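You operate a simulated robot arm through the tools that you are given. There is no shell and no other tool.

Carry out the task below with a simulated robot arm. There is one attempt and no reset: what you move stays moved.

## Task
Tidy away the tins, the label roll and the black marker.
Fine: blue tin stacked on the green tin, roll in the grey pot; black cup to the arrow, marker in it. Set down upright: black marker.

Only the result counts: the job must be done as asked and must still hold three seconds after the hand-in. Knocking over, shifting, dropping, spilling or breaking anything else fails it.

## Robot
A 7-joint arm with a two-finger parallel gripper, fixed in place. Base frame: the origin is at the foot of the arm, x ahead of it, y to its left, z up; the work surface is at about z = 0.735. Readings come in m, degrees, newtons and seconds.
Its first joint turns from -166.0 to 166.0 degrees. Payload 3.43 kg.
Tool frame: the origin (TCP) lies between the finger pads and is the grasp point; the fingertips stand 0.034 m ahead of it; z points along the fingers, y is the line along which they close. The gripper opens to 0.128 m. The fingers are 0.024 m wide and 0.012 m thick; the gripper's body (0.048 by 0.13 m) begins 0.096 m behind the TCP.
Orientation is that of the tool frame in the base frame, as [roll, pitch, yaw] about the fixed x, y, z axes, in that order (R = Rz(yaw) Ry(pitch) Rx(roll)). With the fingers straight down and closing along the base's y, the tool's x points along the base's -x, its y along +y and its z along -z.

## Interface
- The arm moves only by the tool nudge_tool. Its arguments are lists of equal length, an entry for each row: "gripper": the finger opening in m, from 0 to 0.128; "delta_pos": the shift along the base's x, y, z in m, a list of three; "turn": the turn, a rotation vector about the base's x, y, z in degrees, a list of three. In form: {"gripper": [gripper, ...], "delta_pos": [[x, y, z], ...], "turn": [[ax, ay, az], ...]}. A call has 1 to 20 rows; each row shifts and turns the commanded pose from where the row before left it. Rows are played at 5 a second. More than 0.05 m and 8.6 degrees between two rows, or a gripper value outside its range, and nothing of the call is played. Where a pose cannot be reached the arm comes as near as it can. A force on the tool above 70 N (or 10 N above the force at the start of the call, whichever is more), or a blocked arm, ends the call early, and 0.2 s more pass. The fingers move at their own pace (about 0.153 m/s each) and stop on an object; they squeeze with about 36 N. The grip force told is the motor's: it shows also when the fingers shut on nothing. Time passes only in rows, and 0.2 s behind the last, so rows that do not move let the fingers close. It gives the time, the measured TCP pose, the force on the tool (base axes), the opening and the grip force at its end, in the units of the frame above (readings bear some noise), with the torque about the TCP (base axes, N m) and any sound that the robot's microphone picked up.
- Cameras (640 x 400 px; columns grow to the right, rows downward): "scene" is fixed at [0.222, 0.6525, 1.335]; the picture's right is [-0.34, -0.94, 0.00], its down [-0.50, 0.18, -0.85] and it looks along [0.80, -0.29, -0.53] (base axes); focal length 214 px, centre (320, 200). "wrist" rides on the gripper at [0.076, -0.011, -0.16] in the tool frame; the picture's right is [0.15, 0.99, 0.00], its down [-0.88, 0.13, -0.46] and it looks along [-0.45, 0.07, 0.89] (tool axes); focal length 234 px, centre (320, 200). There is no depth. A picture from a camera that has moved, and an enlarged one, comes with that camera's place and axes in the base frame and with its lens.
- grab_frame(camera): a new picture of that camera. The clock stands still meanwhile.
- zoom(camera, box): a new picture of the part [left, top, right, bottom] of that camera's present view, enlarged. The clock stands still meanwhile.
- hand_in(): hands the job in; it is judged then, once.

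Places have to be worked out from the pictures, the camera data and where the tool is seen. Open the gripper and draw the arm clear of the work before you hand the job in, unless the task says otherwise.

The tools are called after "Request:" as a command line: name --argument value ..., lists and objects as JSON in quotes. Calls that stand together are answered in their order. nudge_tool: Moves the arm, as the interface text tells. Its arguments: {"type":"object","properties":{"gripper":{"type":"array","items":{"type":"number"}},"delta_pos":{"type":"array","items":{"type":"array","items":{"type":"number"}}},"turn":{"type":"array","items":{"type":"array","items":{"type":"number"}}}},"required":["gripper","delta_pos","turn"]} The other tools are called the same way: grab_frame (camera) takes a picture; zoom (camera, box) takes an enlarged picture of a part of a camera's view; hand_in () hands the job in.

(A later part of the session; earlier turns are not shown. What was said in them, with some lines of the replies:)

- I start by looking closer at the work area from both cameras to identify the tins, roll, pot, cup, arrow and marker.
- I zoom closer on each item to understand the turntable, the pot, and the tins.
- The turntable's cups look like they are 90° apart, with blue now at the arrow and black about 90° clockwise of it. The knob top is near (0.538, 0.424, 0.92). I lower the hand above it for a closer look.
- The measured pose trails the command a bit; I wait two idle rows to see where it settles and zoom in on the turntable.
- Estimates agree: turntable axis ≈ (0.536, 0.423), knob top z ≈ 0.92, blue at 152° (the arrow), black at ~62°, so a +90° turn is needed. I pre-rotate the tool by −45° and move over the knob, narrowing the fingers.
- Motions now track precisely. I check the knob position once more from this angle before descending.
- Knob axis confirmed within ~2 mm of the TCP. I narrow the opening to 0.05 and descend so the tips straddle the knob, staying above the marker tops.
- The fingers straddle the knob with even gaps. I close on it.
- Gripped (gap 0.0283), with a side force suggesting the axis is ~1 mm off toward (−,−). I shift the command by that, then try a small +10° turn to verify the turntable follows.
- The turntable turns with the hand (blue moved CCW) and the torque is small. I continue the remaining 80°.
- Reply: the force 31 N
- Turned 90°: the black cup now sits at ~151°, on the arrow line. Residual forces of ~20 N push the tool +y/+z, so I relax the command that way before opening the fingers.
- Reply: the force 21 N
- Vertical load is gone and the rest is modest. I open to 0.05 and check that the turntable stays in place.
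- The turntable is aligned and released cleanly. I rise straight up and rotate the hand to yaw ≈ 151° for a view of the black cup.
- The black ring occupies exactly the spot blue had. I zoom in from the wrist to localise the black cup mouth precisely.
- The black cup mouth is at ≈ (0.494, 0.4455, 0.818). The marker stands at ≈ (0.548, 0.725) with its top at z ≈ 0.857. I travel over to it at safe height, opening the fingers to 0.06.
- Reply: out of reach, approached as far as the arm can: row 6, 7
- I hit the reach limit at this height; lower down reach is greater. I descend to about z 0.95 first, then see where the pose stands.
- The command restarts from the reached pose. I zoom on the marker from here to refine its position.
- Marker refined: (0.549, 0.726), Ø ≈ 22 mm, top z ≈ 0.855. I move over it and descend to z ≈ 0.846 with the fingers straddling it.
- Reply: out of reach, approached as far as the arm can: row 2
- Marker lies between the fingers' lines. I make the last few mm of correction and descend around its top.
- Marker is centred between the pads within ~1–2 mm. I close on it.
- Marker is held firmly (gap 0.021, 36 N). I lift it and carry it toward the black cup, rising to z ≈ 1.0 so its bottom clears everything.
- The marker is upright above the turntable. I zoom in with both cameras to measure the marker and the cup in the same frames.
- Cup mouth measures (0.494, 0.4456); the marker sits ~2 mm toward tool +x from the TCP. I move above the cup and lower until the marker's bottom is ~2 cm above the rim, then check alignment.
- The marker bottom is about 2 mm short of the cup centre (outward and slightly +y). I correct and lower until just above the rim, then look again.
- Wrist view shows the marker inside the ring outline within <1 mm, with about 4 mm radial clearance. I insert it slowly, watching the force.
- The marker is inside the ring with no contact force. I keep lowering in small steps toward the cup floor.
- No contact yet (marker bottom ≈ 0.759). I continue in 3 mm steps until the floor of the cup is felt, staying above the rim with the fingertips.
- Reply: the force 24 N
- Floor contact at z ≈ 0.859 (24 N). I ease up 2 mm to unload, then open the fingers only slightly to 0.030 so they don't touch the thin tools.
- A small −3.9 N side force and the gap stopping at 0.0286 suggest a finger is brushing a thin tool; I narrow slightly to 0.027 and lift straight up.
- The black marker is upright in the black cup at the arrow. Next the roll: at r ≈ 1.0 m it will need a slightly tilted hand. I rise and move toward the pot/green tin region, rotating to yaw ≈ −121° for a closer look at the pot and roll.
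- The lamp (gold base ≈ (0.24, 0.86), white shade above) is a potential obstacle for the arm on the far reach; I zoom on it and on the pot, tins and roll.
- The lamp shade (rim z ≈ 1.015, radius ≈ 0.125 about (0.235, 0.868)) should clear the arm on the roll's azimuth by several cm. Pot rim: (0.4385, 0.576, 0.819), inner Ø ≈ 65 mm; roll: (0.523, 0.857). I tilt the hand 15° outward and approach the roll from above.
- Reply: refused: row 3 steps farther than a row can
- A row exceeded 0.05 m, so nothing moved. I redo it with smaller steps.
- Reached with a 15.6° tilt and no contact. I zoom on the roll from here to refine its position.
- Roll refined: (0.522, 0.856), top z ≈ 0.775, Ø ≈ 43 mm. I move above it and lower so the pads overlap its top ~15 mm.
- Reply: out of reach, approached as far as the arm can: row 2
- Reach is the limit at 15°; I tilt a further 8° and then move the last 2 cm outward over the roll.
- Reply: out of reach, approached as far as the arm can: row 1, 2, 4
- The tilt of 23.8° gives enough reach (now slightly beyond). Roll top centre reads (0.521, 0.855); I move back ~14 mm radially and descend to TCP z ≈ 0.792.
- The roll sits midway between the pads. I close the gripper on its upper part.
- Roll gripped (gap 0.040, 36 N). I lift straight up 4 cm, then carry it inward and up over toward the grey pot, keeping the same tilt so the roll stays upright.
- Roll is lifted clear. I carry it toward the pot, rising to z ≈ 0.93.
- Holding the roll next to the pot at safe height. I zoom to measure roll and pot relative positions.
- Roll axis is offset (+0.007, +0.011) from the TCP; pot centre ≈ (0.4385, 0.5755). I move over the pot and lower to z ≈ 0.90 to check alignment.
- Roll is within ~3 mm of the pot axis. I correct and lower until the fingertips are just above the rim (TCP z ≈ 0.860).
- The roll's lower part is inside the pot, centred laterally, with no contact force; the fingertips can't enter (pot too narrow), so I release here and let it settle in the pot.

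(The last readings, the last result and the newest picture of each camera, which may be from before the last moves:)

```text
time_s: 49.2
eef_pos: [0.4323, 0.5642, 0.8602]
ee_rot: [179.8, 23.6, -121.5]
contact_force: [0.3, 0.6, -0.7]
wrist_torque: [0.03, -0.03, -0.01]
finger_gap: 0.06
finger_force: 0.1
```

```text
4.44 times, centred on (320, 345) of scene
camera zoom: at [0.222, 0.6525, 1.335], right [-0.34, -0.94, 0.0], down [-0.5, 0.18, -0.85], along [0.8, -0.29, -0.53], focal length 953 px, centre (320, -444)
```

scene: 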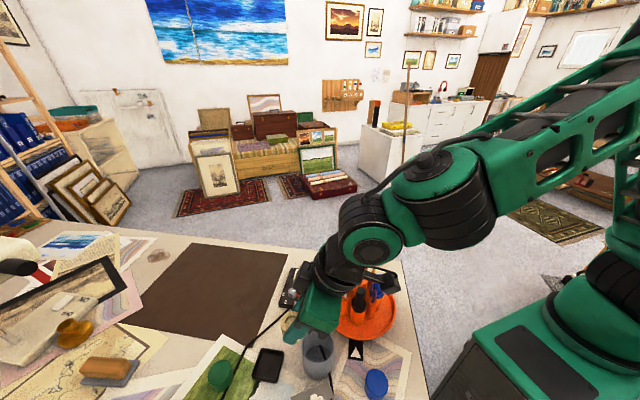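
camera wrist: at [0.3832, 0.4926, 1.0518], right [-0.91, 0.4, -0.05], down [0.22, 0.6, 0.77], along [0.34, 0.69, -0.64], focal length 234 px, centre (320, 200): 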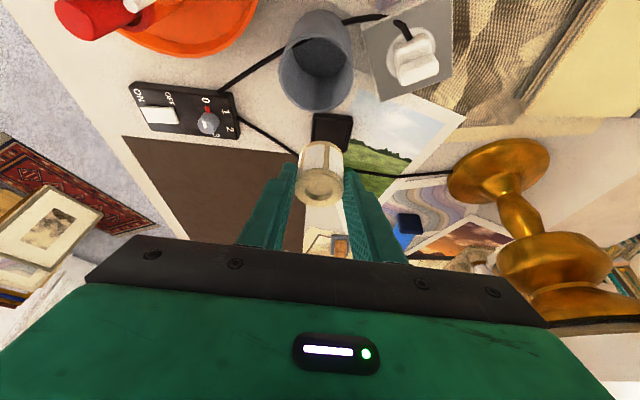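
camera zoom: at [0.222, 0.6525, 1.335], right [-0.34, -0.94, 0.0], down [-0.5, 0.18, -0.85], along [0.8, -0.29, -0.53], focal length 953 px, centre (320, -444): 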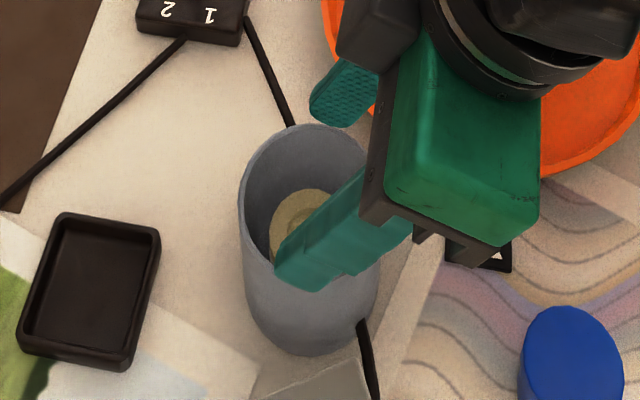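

The roll sits flat at the bottom of the pot and the pot hasn't moved. I rise, remove the tilt, and move to above the blue tin.

Request:
nudge_tool --gripper '[0.06, 0.06, 0.06, 0.08, 0.08, 0.08, 0.08, 0.08, 0.08, 0.08]' --delta_pos '[[0, 0, 0.03], [0, 0, 0.04], [0, 0, 0.03], [0, 0, 0], [0, 0, 0], [0, 0, 0], [-0.027, -0.03, 0], [-0.027, -0.03, 0], [-0.025, -0.027, 0], [0, 0, 0]]' --turn '[[0, 0, 0], [0, 0, 0], [0, 0, 0], [-6.7, 4.1, 0], [-6.7, 4.1, 0], [-6.7, 4.1, 0], [0, 0, 0], [0, 0, 0], [0, 0, 0], [0, 0, 0]]'

Request:
grab_frame --camera "wrist"

Request:
grab_frame --camera "scene"

```text
time_s: 51.4
eef_pos: [0.3532, 0.4762, 0.9603]
ee_rot: [179.8, 0.0, -121.5]
contact_force: [0.0, 0.3, -0.2]
wrist_torque: [-0.01, 0.02, -0.03]
finger_gap: 0.0803
finger_force: 0.0
```

```text
taken
camera wrist: at [0.3235, 0.4062, 1.1195], right [-0.92, 0.39, 0.0], down [0.35, 0.82, 0.46], along [0.18, 0.42, -0.89], focal length 234 px, centre (320, 200)
```

wrist: 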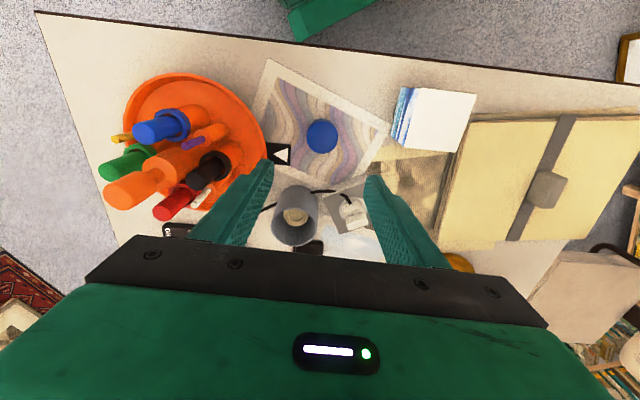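

```text
taken
```

scene: 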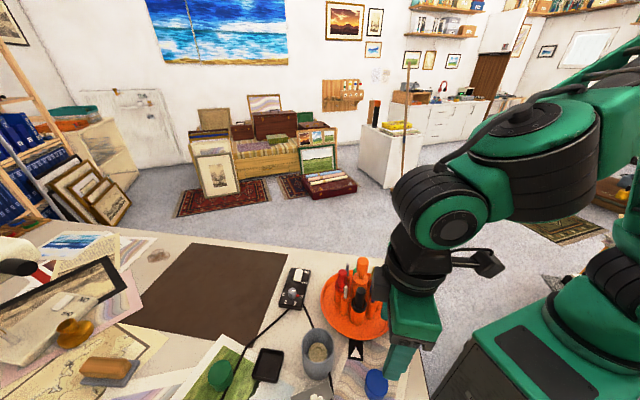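

The roll is visible inside the pot. I zoom on the blue tin to localise it precisely.

Request:
zoom --camera "wrist" --box '[270, 90, 370, 190]'

Request:
zoom --camera "scene" --box '[320, 320, 420, 400]'

```text
4.00 times, centred on (320, 140) of wrist
camera zoom: at [0.3235, 0.4062, 1.1195], right [-0.92, 0.39, 0.0], down [0.35, 0.82, 0.46], along [0.18, 0.42, -0.89], focal length 937 px, centre (320, 440)
```

zoom: 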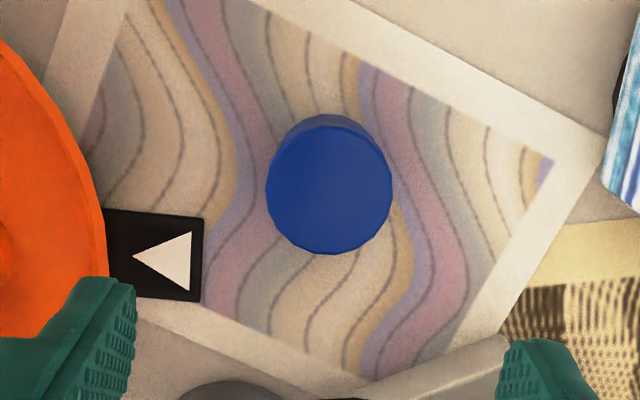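

```text
5.00 times, centred on (370, 360) of scene
camera zoom: at [0.222, 0.6525, 1.335], right [-0.34, -0.94, 0.0], down [-0.5, 0.18, -0.85], along [0.8, -0.29, -0.53], focal length 1072 px, centre (70, -600)
```

zoom: 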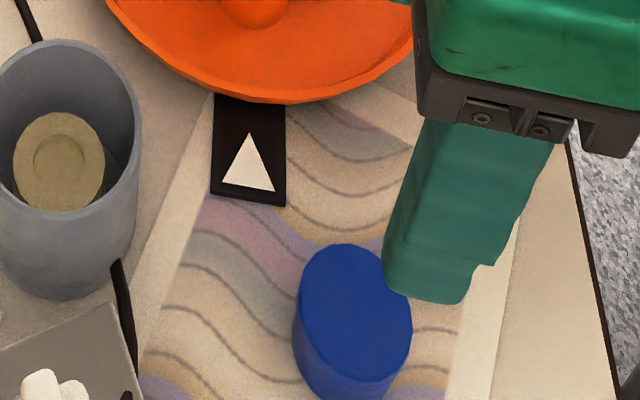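

Blue tin: centre (0.3505, 0.4776), Ø ≈ 47 mm, top z ≈ 0.774. I descend over it with the fingers at 0.08 to z ≈ 0.80 first.

Request:
nudge_tool --gripper '[0.08, 0.08, 0.08, 0.08, 0.08, 0.08]' --delta_pos '[[-0.0027, 0.0014, -0.04], [0, 0, -0.04], [0, 0, -0.04], [0, 0, -0.025], [0, 0, -0.015], [0, 0, 0]]' --turn '[[0, 0, 0], [0, 0, 0], [0, 0, 0], [0, 0, 0], [0, 0, 0], [0, 0, 0]]'

Request:
zoom --camera "wrist" --box '[230, 80, 410, 240]'

Request:
zoom --camera "scene" --box '[320, 310, 440, 400]'

```text
time_s: 52.8
eef_pos: [0.35, 0.4791, 0.8013]
ee_rot: [179.8, 0.1, -121.5]
contact_force: [0.4, -0.7, -1.4]
wrist_torque: [0.0, 0.0, -0.02]
finger_gap: 0.0799
finger_force: 0.0
```

```text
2.50 times, centred on (320, 160) of wrist
camera zoom: at [0.3206, 0.4083, 0.9616], right [-0.92, 0.39, 0.0], down [0.35, 0.82, 0.46], along [0.18, 0.42, -0.89], focal length 585 px, centre (320, 300)
```

zoom: 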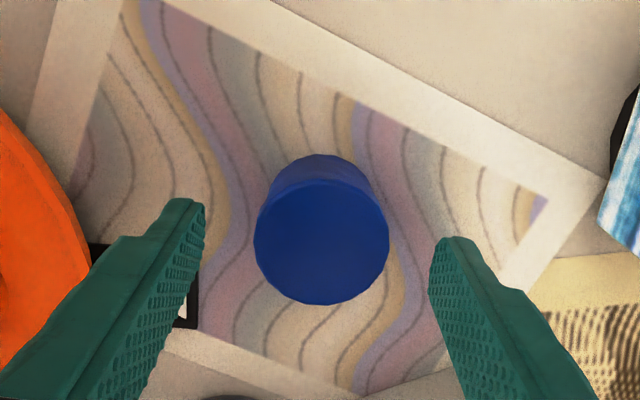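

```text
4.44 times, centred on (380, 355) of scene
camera zoom: at [0.222, 0.6525, 1.335], right [-0.34, -0.94, 0.0], down [-0.5, 0.18, -0.85], along [0.8, -0.29, -0.53], focal length 953 px, centre (53, -489)
```

zoom: 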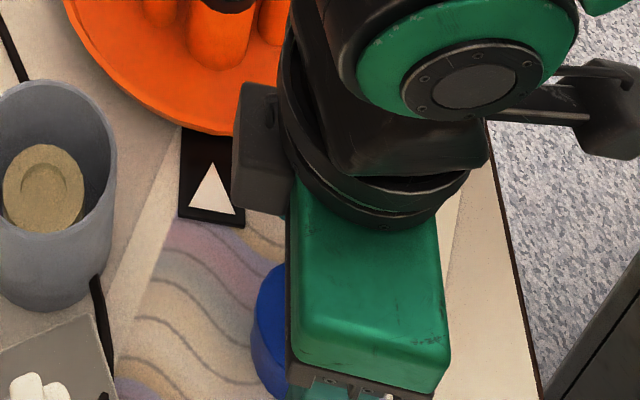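

Well centred (within 2 mm). I descend the last 22 mm to TCP z ≈ 0.779 (tips ~1 cm above the table) and close on the tin.

Request:
nudge_tool --gripper '[0.08, 0.08, 0.08, 0.06, 0.05, 0.03, 0.0, 0.0]' --delta_pos '[[-0.001, -0.0012, -0.012], [0, 0, -0.01], [0, 0, 0], [0, 0, 0], [0, 0, 0], [0, 0, 0], [0, 0, 0], [0, 0, 0]]' --turn '[[0, 0, 0], [0, 0, 0], [0, 0, 0], [0, 0, 0], [0, 0, 0], [0, 0, 0], [0, 0, 0], [0, 0, 0]]'

Request:
zoom --camera "wrist" --box '[230, 80, 410, 240]'

```text
time_s: 54.6
eef_pos: [0.349, 0.4777, 0.7806]
ee_rot: [179.7, 0.0, -121.5]
contact_force: [-0.2, -0.2, -0.4]
wrist_torque: [-0.01, 0.02, 0.0]
finger_gap: 0.0452
finger_force: 35.5
```

```text
2.50 times, centred on (320, 160) of wrist
camera zoom: at [0.32, 0.4071, 0.9397], right [-0.92, 0.39, 0.0], down [0.35, 0.82, 0.46], along [0.18, 0.42, -0.89], focal length 585 px, centre (320, 300)
```

zoom: 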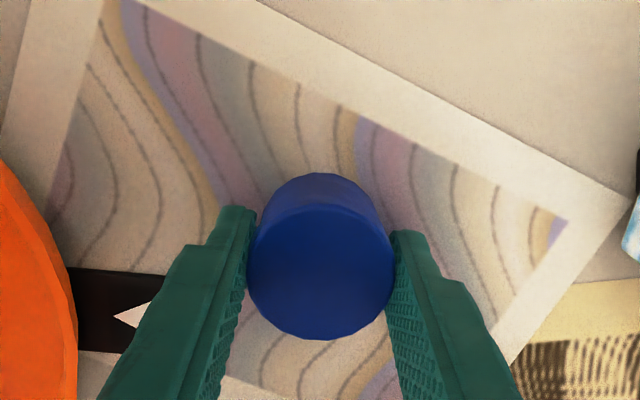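

Blue tin held (gap 0.045). I lift it to z ≈ 0.94 and carry it over the plug and pot toward the green tin, lowering a bit at the far end because of reach.

Request:
nudge_tool --gripper '[0.0, 0.0, 0.0, 0.0, 0.0, 0.0, 0.0, 0.0, 0.0, 0.0, 0.0, 0.0]' --delta_pos '[[0, 0, 0.03], [0, 0, 0.045], [0, 0, 0.045], [0, 0, 0.04], [0.0159, 0.0374, 0], [0.0159, 0.0374, 0], [0.0159, 0.0374, 0], [0.0159, 0.0374, 0], [0.0159, 0.0374, 0], [0.0159, 0.0374, -0.02], [0.0156, 0.0374, -0.02], [0, 0, 0]]' --turn '[[0, 0, 0], [0, 0, 0], [0, 0, 0], [0, 0, 0], [0, 0, 0], [0, 0, 0], [0, 0, 0], [0, 0, 0], [0, 0, 0], [0, 0, 0], [0, 0, 0], [0, 0, 0]]'

Request:
grab_frame --camera "wrist"

Request:
grab_frame --camera "scene"

```text
time_s: 57.2
eef_pos: [0.4622, 0.7405, 0.8992]
ee_rot: [179.8, 0.0, -121.5]
contact_force: [0.5, 0.0, 0.3]
wrist_torque: [-0.03, 0.03, 0.01]
finger_gap: 0.0453
finger_force: 35.9
```

```text
taken
camera wrist: at [0.4326, 0.6696, 1.0583], right [-0.92, 0.39, 0.0], down [0.35, 0.82, 0.46], along [0.18, 0.42, -0.89], focal length 234 px, centre (320, 200)
```

wrist: 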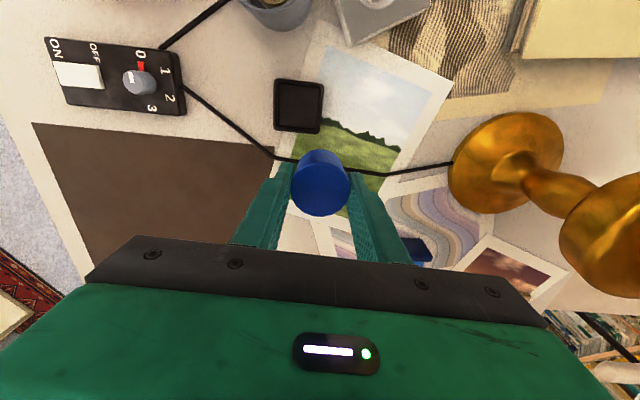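

```text
taken
```

scene: 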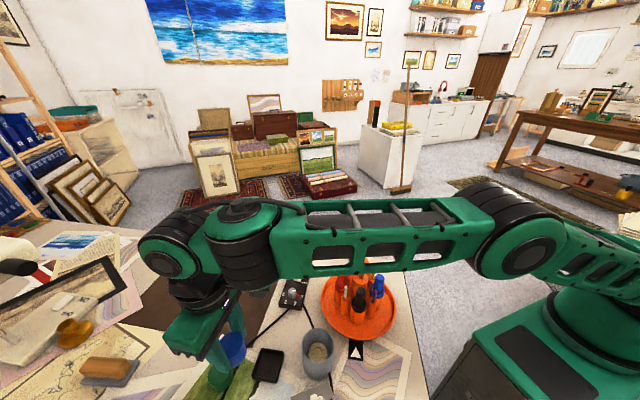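

I need an accurate relative measurement of blue vs green tins; I zoom in on both cameras.

Request:
zoom --camera "scene" --box '[180, 310, 280, 400]'

Request:
zoom --camera "wrist" --box '[250, 110, 400, 240]'

```text
4.44 times, centred on (230, 355) of scene
camera zoom: at [0.222, 0.6525, 1.335], right [-0.34, -0.94, 0.0], down [-0.5, 0.18, -0.85], along [0.8, -0.29, -0.53], focal length 953 px, centre (720, -489)
```

zoom: 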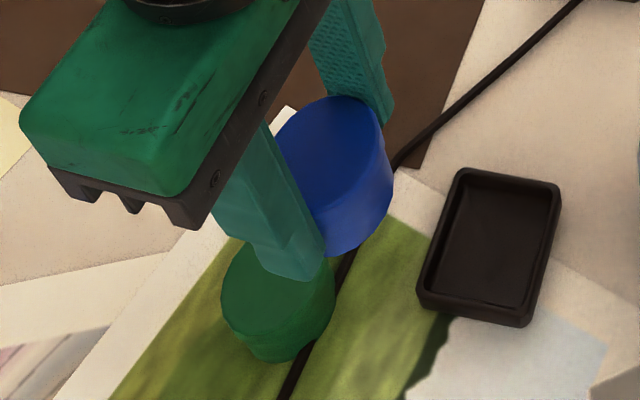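

```text
3.08 times, centred on (325, 175) of wrist
camera zoom: at [0.4326, 0.6696, 1.0583], right [-0.92, 0.39, 0.0], down [0.35, 0.82, 0.46], along [0.18, 0.42, -0.89], focal length 720 px, centre (305, 277)
```

zoom: 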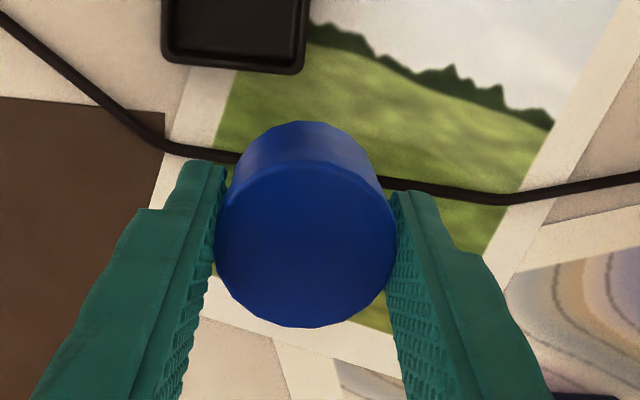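

Combining all views, the green tin is at (0.4795, 0.786), top z ≈ 0.775. I move over it at z ≈ 0.86 (blue's bottom ~4 cm above) and check.

Request:
nudge_tool --gripper '[0.0, 0.0, 0.0, 0.0]' --delta_pos '[[0.0058, 0.0152, -0.015], [0.0058, 0.0152, -0.015], [0.0057, 0.0151, -0.01], [0, 0, 0]]' --turn '[[0, 0, 0], [0, 0, 0], [0, 0, 0], [0, 0, 0]]'

Request:
zoom --camera "scene" --box '[180, 310, 280, 400]'

Request:
zoom --camera "wrist" --box '[250, 90, 400, 240]'

```text
time_s: 58.2
eef_pos: [0.472, 0.7637, 0.8618]
ee_rot: [179.9, -0.1, -121.6]
contact_force: [0.0, -0.7, 0.0]
wrist_torque: [0.03, -0.03, 0.0]
finger_gap: 0.0454
finger_force: 36.1
out of reach, approached as far as the arm can: row 2, 3
```

```text
4.44 times, centred on (230, 355) of scene
camera zoom: at [0.222, 0.6525, 1.335], right [-0.34, -0.94, 0.0], down [-0.5, 0.18, -0.85], along [0.8, -0.29, -0.53], focal length 953 px, centre (720, -489)
```

zoom: 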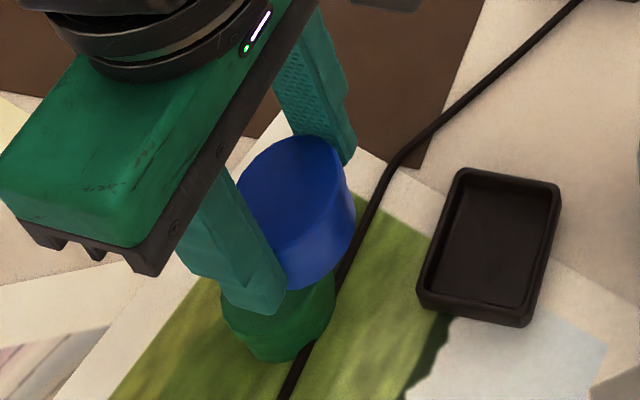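

```text
2.67 times, centred on (325, 165) of wrist
camera zoom: at [0.4421, 0.6922, 1.0215], right [-0.92, 0.39, 0.0], down [0.35, 0.82, 0.46], along [0.18, 0.42, -0.89], focal length 624 px, centre (307, 293)
```

zoom: 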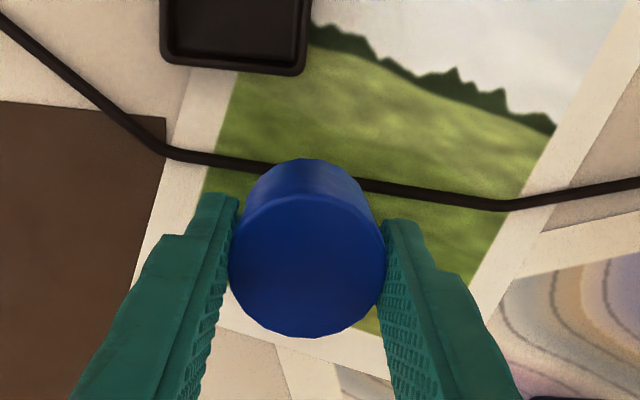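

Reach is limited at this height; I lower to about z 0.84 (blue bottom still ~2 cm above green) and try moving outward again.

Request:
nudge_tool --gripper '[0.0, 0.0, 0.0, 0.0, 0.0]' --delta_pos '[[0, 0, -0.01], [0, 0, -0.01], [0.0037, 0.011, 0], [0.0037, 0.011, 0], [0, 0, 0]]' --turn '[[0, 0, 0], [0, 0, 0], [0, 0, 0], [0, 0, 0], [0, 0, 0]]'

Request:
zoom --camera "scene" --box '[180, 310, 280, 400]'

```text
time_s: 59.4
eef_pos: [0.4746, 0.7672, 0.8387]
ee_rot: [179.8, -0.1, -121.5]
contact_force: [-0.2, 0.6, -0.3]
wrist_torque: [0.04, 0.05, -0.01]
finger_gap: 0.0453
finger_force: 35.8
out of reach, approached as far as the arm can: row 3, 4
```

```text
4.44 times, centred on (230, 355) of scene
camera zoom: at [0.222, 0.6525, 1.335], right [-0.34, -0.94, 0.0], down [-0.5, 0.18, -0.85], along [0.8, -0.29, -0.53], focal length 953 px, centre (720, -489)
```

zoom: 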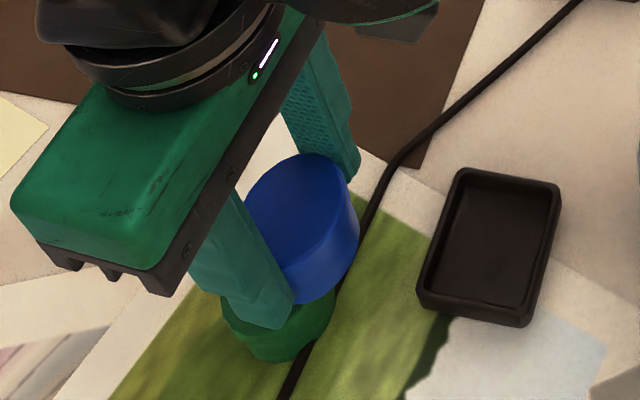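

At this hand orientation reach stops ~19 mm short. Earlier, with yaw ≈ 151° the arm reached farther, so I retreat a little, rotate the hand by −83° (tin stays upright), and approach again.

Request:
nudge_tool --gripper '[0.0, 0.0, 0.0, 0.0, 0.0, 0.0, 0.0, 0.0, 0.0, 0.0, 0.0, 0.0, 0.0, 0.0]' --delta_pos '[[-0.006, -0.01, 0.02], [-0.012, -0.02, 0.02], [0, 0, 0], [0, 0, 0], [0, 0, 0], [0, 0, 0], [0, 0, 0], [0, 0, 0], [0, 0, 0], [0, 0, 0], [0, 0, 0], [0, 0, 0], [0, 0, 0], [0, 0, 0]]' --turn '[[0, 0, 0], [0, 0, 0], [0, 0, -7.6], [0, 0, -7.6], [0, 0, -7.6], [0, 0, -7.6], [0, 0, -7.6], [0, 0, -7.6], [0, 0, -7.6], [0, 0, -7.6], [0, 0, -7.6], [0, 0, -7.6], [0, 0, -7.6], [0, 0, 0]]'

Request:
grab_frame --camera "wrist"

Request:
grab_frame --camera "scene"

```text
time_s: 62.4
eef_pos: [0.4559, 0.7338, 0.8792]
ee_rot: [180.0, 0.0, 154.8]
contact_force: [0.1, 0.1, -1.5]
wrist_torque: [0.02, -0.01, 0.01]
finger_gap: 0.0452
finger_force: 35.9
```

```text
taken
camera wrist: at [0.3822, 0.7556, 1.0384], right [0.29, 0.96, 0.0], down [0.85, -0.26, 0.46], along [0.44, -0.13, -0.89], focal length 234 px, centre (320, 200)
```

wrist: 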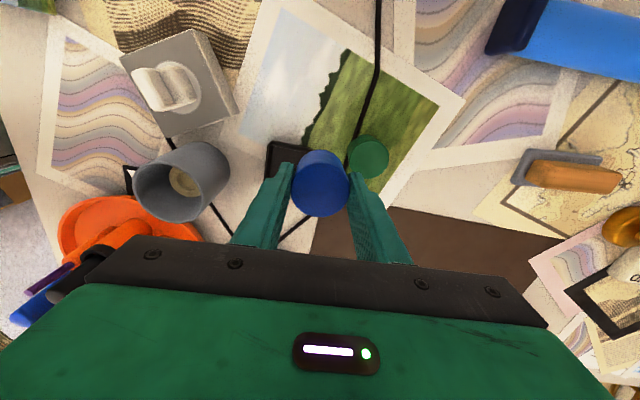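

```text
taken
```

scene: 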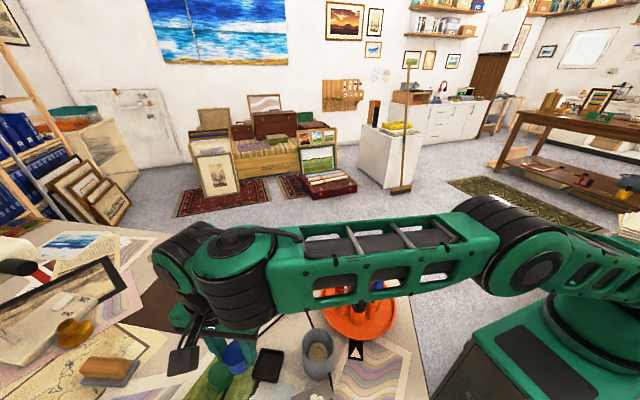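

Now the wrist camera sees green beside blue, with its lateral axis along the radial direction — ideal for measuring. I zoom in.

Request:
zoom --camera "wrist" --box '[270, 110, 410, 230]'

Request:
zoom --camera "scene" --box '[150, 300, 280, 400]'

```text
3.33 times, centred on (340, 170) of wrist
camera zoom: at [0.3822, 0.7556, 1.0384], right [0.29, 0.96, 0.0], down [0.85, -0.26, 0.46], along [0.44, -0.13, -0.89], focal length 781 px, centre (253, 300)
```

zoom: 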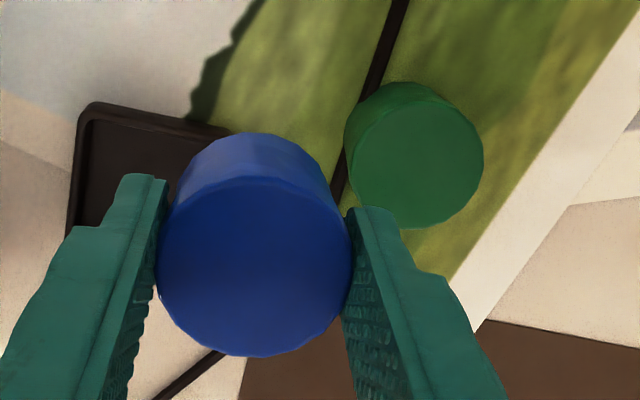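

```text
4.00 times, centred on (215, 350) of scene
camera zoom: at [0.222, 0.6525, 1.335], right [-0.34, -0.94, 0.0], down [-0.5, 0.18, -0.85], along [0.8, -0.29, -0.53], focal length 858 px, centre (740, -400)
```

zoom: 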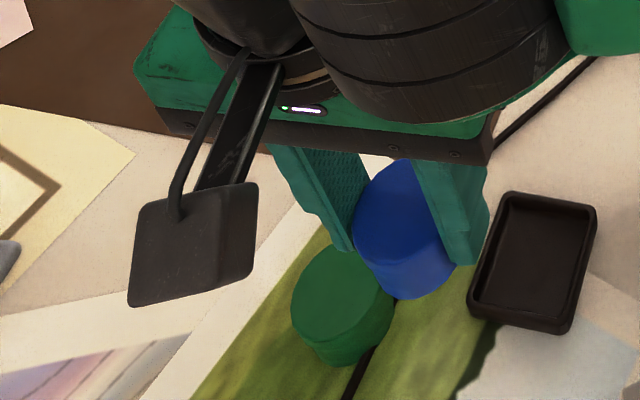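

Green tin: (0.479, 0.787), top ≈ 0.771; blue's centre coincides with the TCP to ~1 mm. I approach to just above it at z ≈ 0.845.

Request:
nudge_tool --gripper '[0.0, 0.0, 0.0, 0.0, 0.0]' --delta_pos '[[0.0055, 0.0133, -0.012], [0.0055, 0.0133, -0.011], [0.0055, 0.0133, -0.011], [0.0056, 0.0133, 0], [0, 0, 0]]' --turn '[[0, 0, 0], [0, 0, 0], [0, 0, 0], [0, 0, 0], [0, 0, 0]]'

Request:
zoom --camera "wrist" --box '[260, 90, 400, 230]'

Request:
zoom --camera "scene" --box '[150, 300, 280, 400]'

```text
time_s: 63.6
eef_pos: [0.4738, 0.7667, 0.8416]
ee_rot: [179.9, 0.0, 154.9]
contact_force: [-0.2, -0.7, -0.9]
wrist_torque: [0.04, -0.05, 0.01]
finger_gap: 0.0454
finger_force: 36.2
out of reach, approached as far as the arm can: row 3, 4
```

```text
2.86 times, centred on (330, 160) of wrist
camera zoom: at [0.3995, 0.7885, 1.0019], right [0.29, 0.96, 0.0], down [0.85, -0.26, 0.46], along [0.44, -0.13, -0.89], focal length 669 px, centre (291, 314)
```

zoom: 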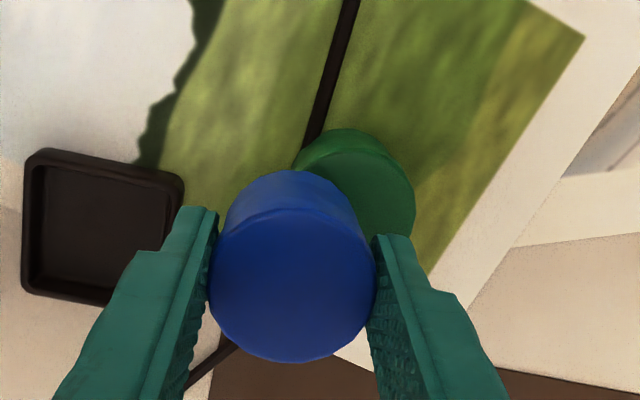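

```text
4.00 times, centred on (215, 350) of scene
camera zoom: at [0.222, 0.6525, 1.335], right [-0.34, -0.94, 0.0], down [-0.5, 0.18, -0.85], along [0.8, -0.29, -0.53], focal length 858 px, centre (740, -400)
```

zoom: 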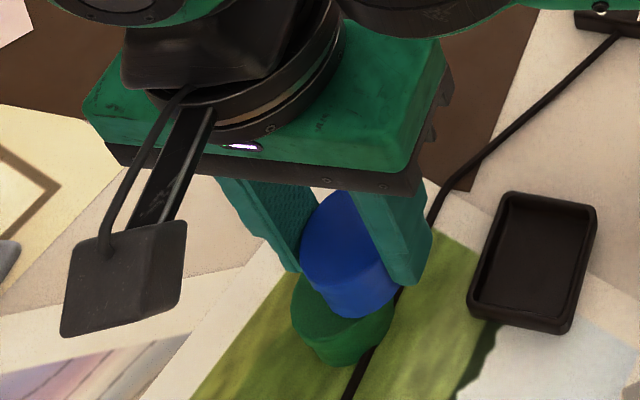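

Same reach limit regardless of yaw, so a small tilt is the way: 5° outward gives the missing ~15 mm and lifts one edge of the tin by only ~4 mm. I tilt and move over the green tin.

Request:
nudge_tool --gripper '[0.0, 0.0, 0.0, 0.0, 0.0]' --delta_pos '[[0, 0, 0.003], [0, 0, 0], [0.001, 0.008, 0], [0.001, 0.0082, 0], [0, 0, 0]]' --turn '[[2.14, -1.3, 0], [2.14, -1.3, 0], [0, 0, 0], [0, 0, 0], [0, 0, 0]]'

Request:
zoom --camera "wrist" --box '[260, 90, 400, 230]'

Request:
zoom --camera "scene" --box '[150, 300, 280, 400]'

```text
time_s: 64.8
eef_pos: [0.474, 0.783, 0.8458]
ee_rot: [174.9, 0.4, 154.7]
contact_force: [-0.2, -0.2, -0.7]
wrist_torque: [0.01, -0.05, 0.0]
finger_gap: 0.0453
finger_force: 36.1
```

```text
2.86 times, centred on (330, 160) of wrist
camera zoom: at [0.3934, 0.7926, 1.0027], right [0.29, 0.95, 0.09], down [0.83, -0.29, 0.47], along [0.48, -0.06, -0.88], focal length 669 px, centre (291, 314)
```

zoom: 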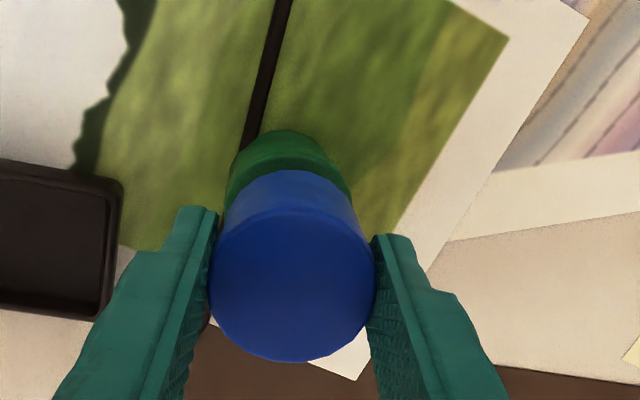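

```text
4.00 times, centred on (215, 350) of scene
camera zoom: at [0.222, 0.6525, 1.335], right [-0.34, -0.94, 0.0], down [-0.5, 0.18, -0.85], along [0.8, -0.29, -0.53], focal length 858 px, centre (740, -400)
```

zoom: 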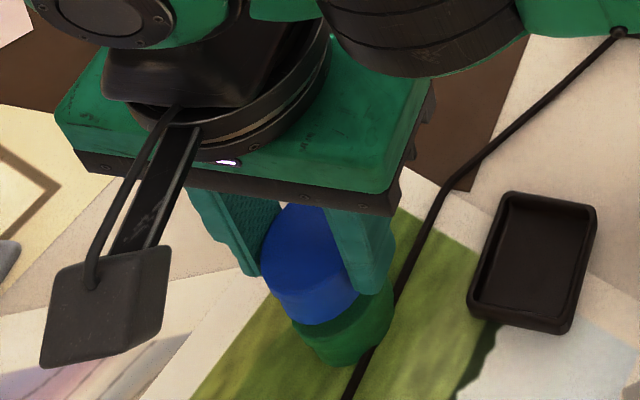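

Tilt of 5° reached fine. I zoom more closely in the scene view to verify the alignment of the two tins before lowering.

Request:
zoom --camera "scene" --box '[205, 340, 265, 400]'

Request:
zoom --camera "wrist" --box '[290, 110, 370, 190]'

```text
6.67 times, centred on (235, 370) of scene
camera zoom: at [0.222, 0.6525, 1.335], right [-0.34, -0.94, 0.0], down [-0.5, 0.18, -0.85], along [0.8, -0.29, -0.53], focal length 1430 px, centre (887, -933)
```

zoom: 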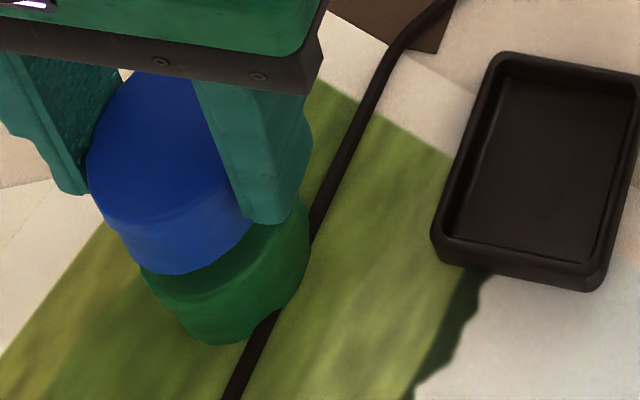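

```text
5.00 times, centred on (330, 150) of wrist
camera zoom: at [0.3934, 0.7926, 1.0027], right [0.29, 0.95, 0.09], down [0.83, -0.29, 0.47], along [0.48, -0.06, -0.88], focal length 1171 px, centre (270, 450)
```

zoom: 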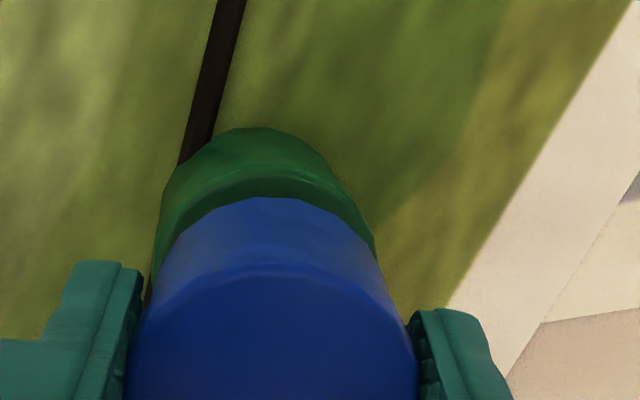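

Both views agree the tins are aligned within ~2 mm. I make a +2 mm x correction and lower toward contact in steps.

Request:
nudge_tool --gripper '[0.0, 0.0, 0.0, 0.0]' --delta_pos '[[0.0018, 0.0003, -0.006], [0, 0, -0.006], [0, 0, -0.005], [0, 0, 0]]' --turn '[[0, 0, 0], [0, 0, 0], [0, 0, 0], [0, 0, 0]]'

Request:
zoom --camera "scene" --box '[205, 340, 265, 400]'

Request:
zoom --camera "wrist" --box '[280, 110, 370, 200]'

```text
time_s: 65.8
eef_pos: [0.4755, 0.7838, 0.8283]
ee_rot: [175.0, 0.4, 154.9]
contact_force: [-1.0, 0.4, -0.9]
wrist_torque: [0.0, 0.04, 0.01]
finger_gap: 0.0453
finger_force: 35.9
```

```text
6.67 times, centred on (235, 370) of scene
camera zoom: at [0.222, 0.6525, 1.335], right [-0.34, -0.94, 0.0], down [-0.5, 0.18, -0.85], along [0.8, -0.29, -0.53], focal length 1430 px, centre (887, -933)
```

zoom: 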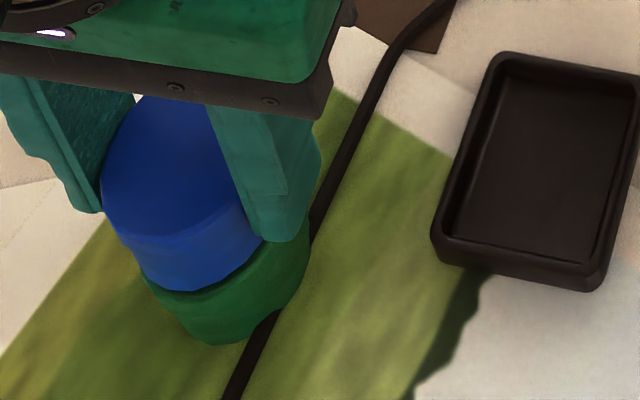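

```text
4.44 times, centred on (325, 155) of wrist
camera zoom: at [0.3951, 0.7933, 0.9864], right [0.29, 0.95, 0.09], down [0.83, -0.29, 0.47], along [0.48, -0.06, -0.88], focal length 1041 px, centre (298, 400)
```

zoom: 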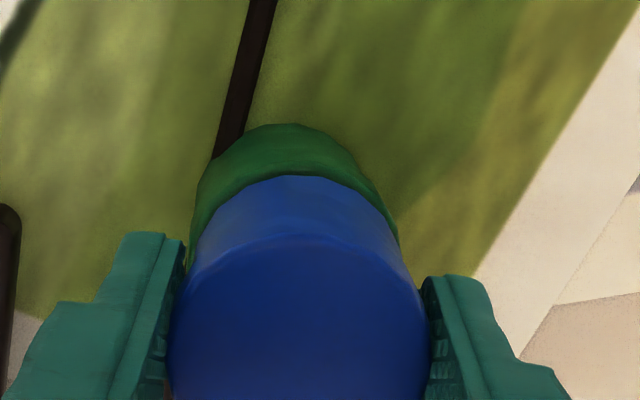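

Alignment looks good in both views. I lower in 2 mm steps to feel for contact.

Request:
nudge_tool --gripper '[0.0, 0.0, 0.0, 0.0]' --delta_pos '[[0, 0, -0.002], [0, 0, -0.002], [0, 0, -0.001], [0, 0, 0]]' --turn '[[0, 0, 0], [0, 0, 0], [0, 0, 0], [0, 0, 0]]'

```text
time_s: 66.8
eef_pos: [0.4752, 0.7844, 0.8242]
ee_rot: [174.9, 0.5, 154.9]
contact_force: [-0.5, -0.6, 0.9]
wrist_torque: [-0.01, 0.0, 0.01]
finger_gap: 0.0451
finger_force: 36.2
```

No contact yet (force ≈ 1 N). Another few small steps down.

Request:
nudge_tool --gripper '[0.0, 0.0, 0.0]' --delta_pos '[[0, 0, -0.0015], [0, 0, -0.0015], [0, 0, 0]]' --turn '[[0, 0, 0], [0, 0, 0], [0, 0, 0]]'

```text
time_s: 67.6
eef_pos: [0.4764, 0.7831, 0.8223]
ee_rot: [174.7, 0.6, 154.8]
contact_force: [-0.9, 1.0, 13.7]
wrist_torque: [-0.2, 0.18, -0.01]
finger_gap: 0.045
finger_force: 36.1
```

Contact felt at z ≈ 0.8222 (13.7 N). I unload by 1 mm, then open the fingers so blue settles flat on green.

Request:
nudge_tool --gripper '[0.0, 0.048, 0.056, 0.06, 0.06, 0.06]' --delta_pos '[[0, 0, 0.0008], [0, 0, 0], [0, 0, 0], [0, 0, 0], [0, 0, 0], [0, 0, 0]]' --turn '[[0, 0, 0], [0, 0, 0], [0, 0, 0], [0, 0, 0], [0, 0, 0], [0, 0, 0]]'

Request:
zoom --camera "scene" --box '[205, 340, 265, 400]'

Request:
zoom --camera "wrist" --box '[280, 110, 370, 200]'

```text
time_s: 69.0
eef_pos: [0.4769, 0.7839, 0.8211]
ee_rot: [174.9, 0.5, 154.8]
contact_force: [-0.3, -0.5, -0.3]
wrist_torque: [0.01, -0.05, 0.05]
finger_gap: 0.0601
finger_force: 0.0
```

```text
6.67 times, centred on (235, 370) of scene
camera zoom: at [0.222, 0.6525, 1.335], right [-0.34, -0.94, 0.0], down [-0.5, 0.18, -0.85], along [0.8, -0.29, -0.53], focal length 1430 px, centre (887, -933)
```

zoom: 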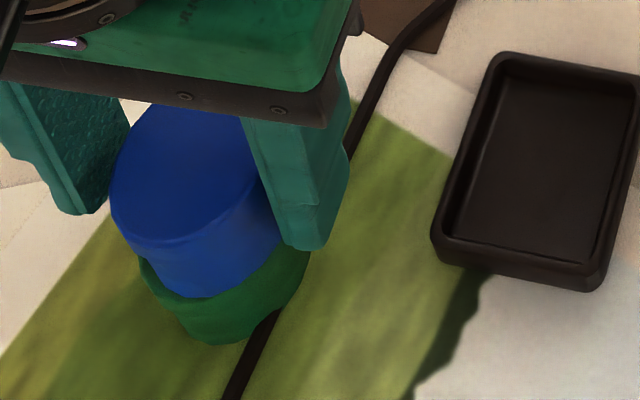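

```text
4.44 times, centred on (325, 155) of wrist
camera zoom: at [0.3961, 0.7929, 0.979], right [0.29, 0.95, 0.09], down [0.83, -0.29, 0.47], along [0.48, -0.06, -0.88], focal length 1041 px, centre (298, 400)
```

zoom: 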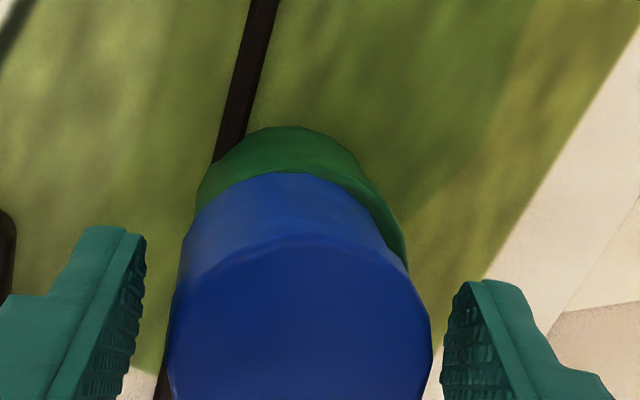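

Blue rests on green and the fingers are clear. I open wider and rise straight up in small steps.

Request:
nudge_tool --gripper '[0.09, 0.1, 0.1, 0.1, 0.1, 0.1]' --delta_pos '[[0, 0, 0], [0, 0, 0.008], [0, 0, 0.008], [0, 0, 0.008], [0, 0, 0.008], [0, 0, 0]]' --turn '[[0, 0, 0], [0, 0, 0], [0, 0, 0], [0, 0, 0], [0, 0, 0], [0, 0, 0]]'

Request:
zoom --camera "scene" --box '[205, 340, 265, 400]'

Request:
zoom --camera "wrist" --box '[260, 90, 390, 220]'

```text
time_s: 70.4
eef_pos: [0.4771, 0.7839, 0.8546]
ee_rot: [174.9, 0.5, 154.8]
contact_force: [0.4, 0.1, 0.2]
wrist_torque: [0.01, 0.01, 0.02]
finger_gap: 0.0999
finger_force: 0.1
```

```text
6.67 times, centred on (235, 370) of scene
camera zoom: at [0.222, 0.6525, 1.335], right [-0.34, -0.94, 0.0], down [-0.5, 0.18, -0.85], along [0.8, -0.29, -0.53], focal length 1430 px, centre (887, -933)
```

zoom: 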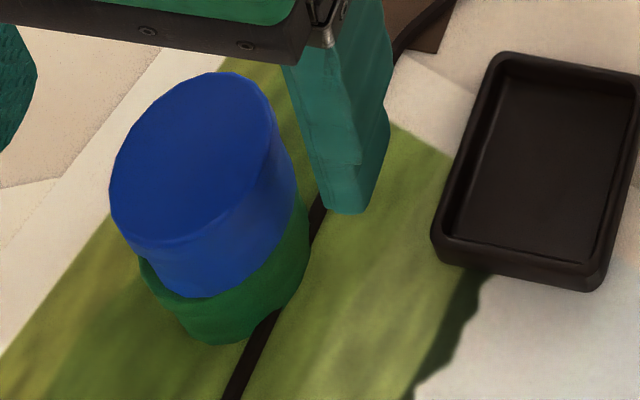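

```text
3.08 times, centred on (325, 155) of wrist
camera zoom: at [0.3966, 0.7935, 1.0116], right [0.29, 0.95, 0.09], down [0.83, -0.29, 0.47], along [0.48, -0.06, -0.88], focal length 720 px, centre (305, 338)
```

zoom: 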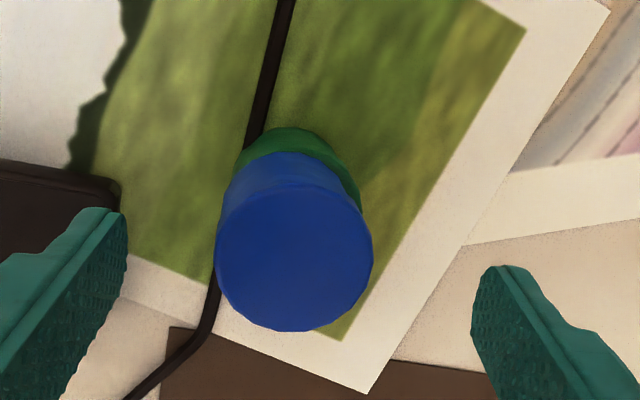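

Blue is stacked on green with ~2 mm offset. I withdraw: up a bit more, then inward and up, removing the tilt.

Request:
nudge_tool --gripper '[0.1, 0.1, 0.1, 0.1, 0.1, 0.1, 0.1, 0.1]' --delta_pos '[[0, 0, 0.01], [-0.003, -0.005, 0.012], [-0.006, -0.01, 0.015], [-0.01, -0.025, 0.025], [-0.01, -0.03, 0.03], [-0.005, -0.03, 0.03], [0, -0.03, 0.03], [0, 0, 0]]' --turn '[[0, 0, 0], [0, 0, 0], [0, 0, 0], [-2.14, 1.3, 0], [-2.14, 1.3, 0], [0, 0, 0], [0, 0, 0], [0, 0, 0]]'

Request:
grab_frame --camera "wrist"

Request:
grab_frame --camera "scene"

```text
time_s: 72.2
eef_pos: [0.4422, 0.652, 1.0045]
ee_rot: [179.9, -0.1, 154.9]
contact_force: [-0.1, 0.5, -1.0]
wrist_torque: [0.0, -0.02, 0.0]
finger_gap: 0.1001
finger_force: 0.1
```

```text
taken
camera wrist: at [0.3689, 0.6733, 1.1643], right [0.29, 0.96, 0.0], down [0.85, -0.26, 0.46], along [0.44, -0.13, -0.89], focal length 234 px, centre (320, 200)
```

wrist: 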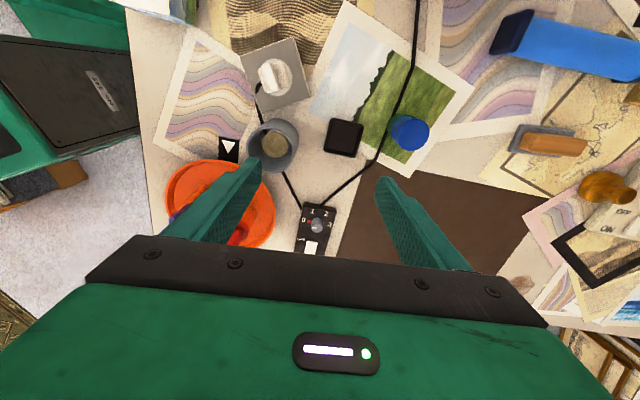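

```text
taken
```

scene: 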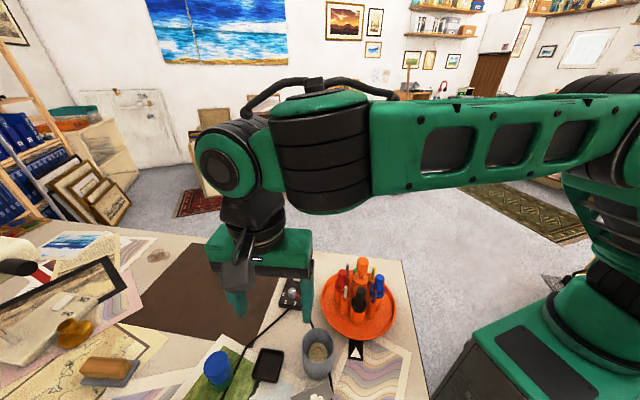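

Everything looks in place. I rise further and draw the hand clear toward the starting pose, then verify with close views.

Request:
nudge_tool --gripper '[0.1, 0.1, 0.1, 0.1, 0.1, 0.1, 0.1, 0.1, 0.1]' --delta_pos '[[0, -0.015, 0.045], [0, -0.015, 0.045], [0, -0.02, 0.045], [0.005, -0.035, 0.03], [0.01, -0.04, 0.02], [0.01, -0.04, 0.01], [0.01, -0.04, 0], [0, 0, 0], [0, 0, 0]]' --turn '[[0, 0, 0], [0, 0, 0], [0, 0, 0], [0, 0, 6], [0, 0, 6], [0, 0, 6], [0, 0, 6], [0, 0, 0], [0, 0, 0]]'

Request:
grab_frame --camera "scene"

Request:
zoom --camera "scene" --box '[180, 300, 280, 400]'

Request:
zoom --camera "scene" --box '[290, 250, 410, 400]'

Request:
grab_frame --camera "wrist"

```text
time_s: 74.2
eef_pos: [0.4767, 0.4462, 1.2021]
ee_rot: [179.8, -0.1, 178.9]
contact_force: [-0.1, 0.1, -0.2]
wrist_torque: [0.0, 0.02, 0.02]
finger_gap: 0.1002
finger_force: 0.0
```

```text
taken
```

scene: 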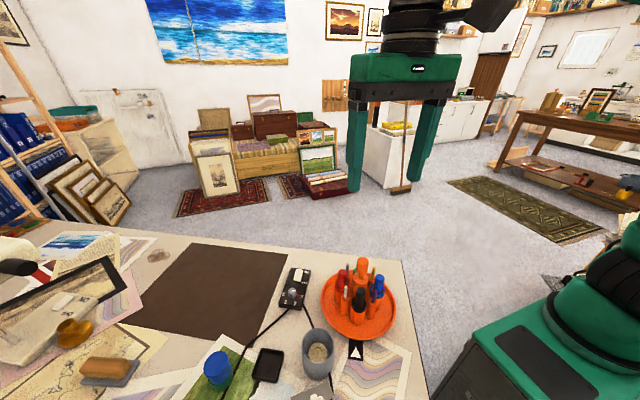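

```text
4.00 times, centred on (230, 350) of scene
camera zoom: at [0.222, 0.6525, 1.335], right [-0.34, -0.94, 0.0], down [-0.5, 0.18, -0.85], along [0.8, -0.29, -0.53], focal length 858 px, centre (680, -400)
```

zoom: 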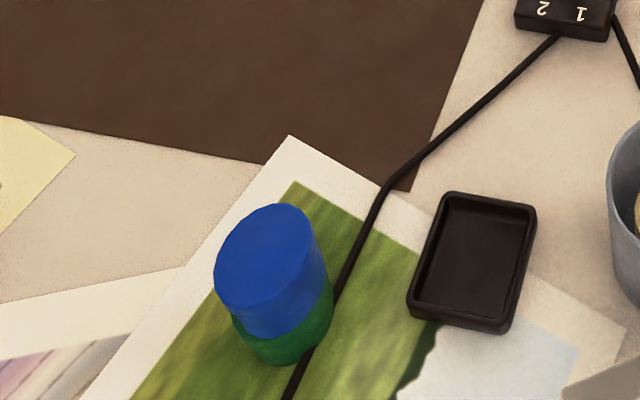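

```text
2.67 times, centred on (350, 325) of scene
camera zoom: at [0.222, 0.6525, 1.335], right [-0.34, -0.94, 0.0], down [-0.5, 0.18, -0.85], along [0.8, -0.29, -0.53], focal length 572 px, centre (240, -133)
```

zoom: 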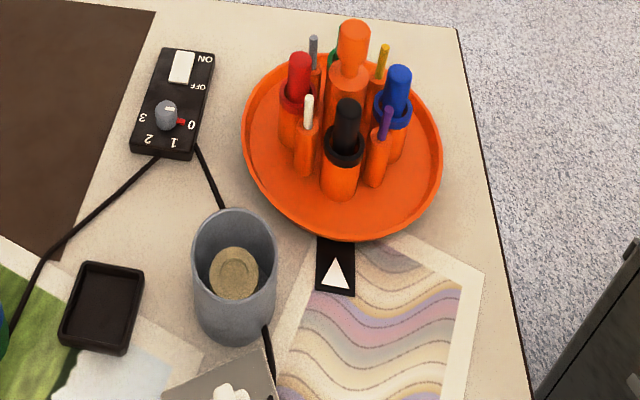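

```text
taken
camera wrist: at [0.4012, 0.436, 1.3618], right [-0.13, 0.99, 0.0], down [0.88, 0.11, 0.45], along [0.45, 0.06, -0.89], focal length 234 px, centre (320, 200)
```

wrist: 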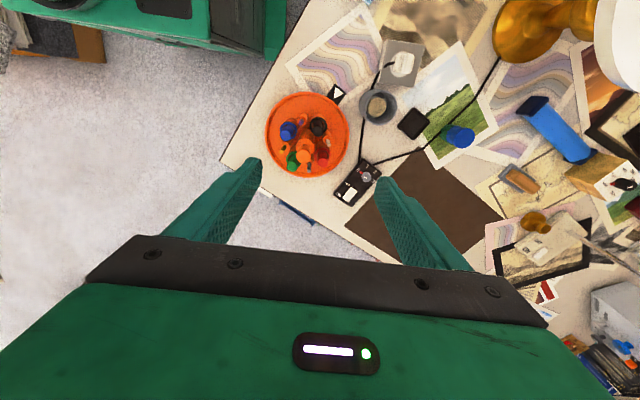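

All items appear placed. One last check: the black cup's angle relative to the arrow and the pot contents from the wrist camera.

Request:
zoom --camera "wrist" --box '[250, 70, 410, 190]'

Request:
zoom --camera "wrist" --box '[380, 60, 540, 180]'

```text
3.33 times, centred on (330, 130) of wrist
camera zoom: at [0.4012, 0.436, 1.3618], right [-0.13, 0.99, 0.0], down [0.88, 0.11, 0.45], along [0.45, 0.06, -0.89], focal length 781 px, centre (287, 433)
```

zoom: 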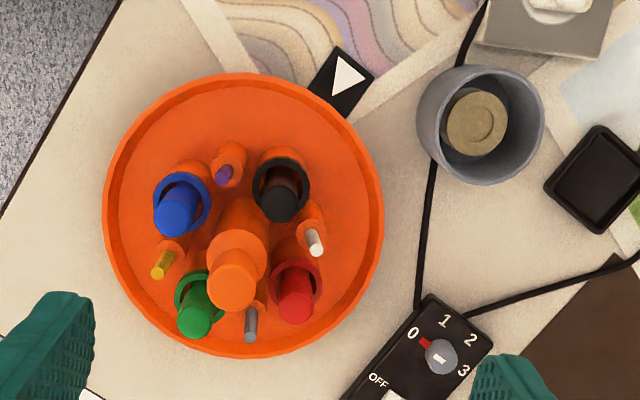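

```text
3.33 times, centred on (460, 120) of wrist
camera zoom: at [0.4012, 0.436, 1.3618], right [-0.13, 0.99, 0.0], down [0.88, 0.11, 0.45], along [0.45, 0.06, -0.89], focal length 781 px, centre (-147, 467)
```

zoom: 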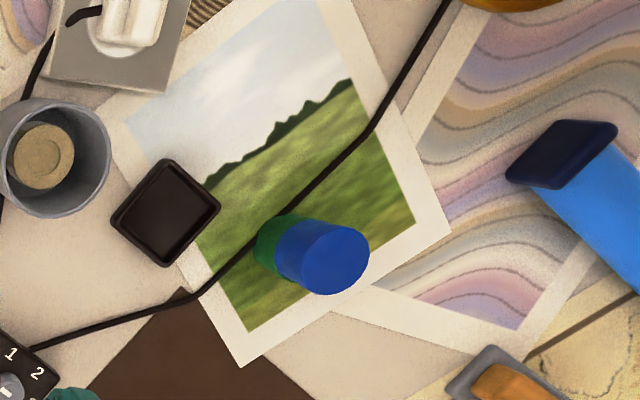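

Verified: the black cup sits at ~151.7° (arrow at ~151.6°) with the marker upright in it, the roll lies in the grey pot, blue is stacked on green, and nothing else has moved. The gripper is open and clear, so I hand in.

Request:
hand_in

```text
The job is handed in.
```

The job is done and handed in; I haven't received the verdict. My last camera check showed:

- **Turntable:** turned a quarter turn so the black cup is at the arrow, within about a degree.
- **Black marker:** standing upright in the black cup.
- **Label roll:** lying flat in the grey pot. The fingers couldn't fit inside the pot, so I released the roll just above the rim and it dropped about 6 cm. The pot did not move.
- **Blue tin:** stacked on the green tin, about 2 mm off centre. The arm only reached it with a 5° tilt, so I let the tin settle flat after release.

One finger lightly brushed a thin tool next to the black cup while releasing the marker. It looked unmoved in the pictures afterwards, and I saw nothing else shifted. The gripper was open and the arm clear of the work when I handed in.
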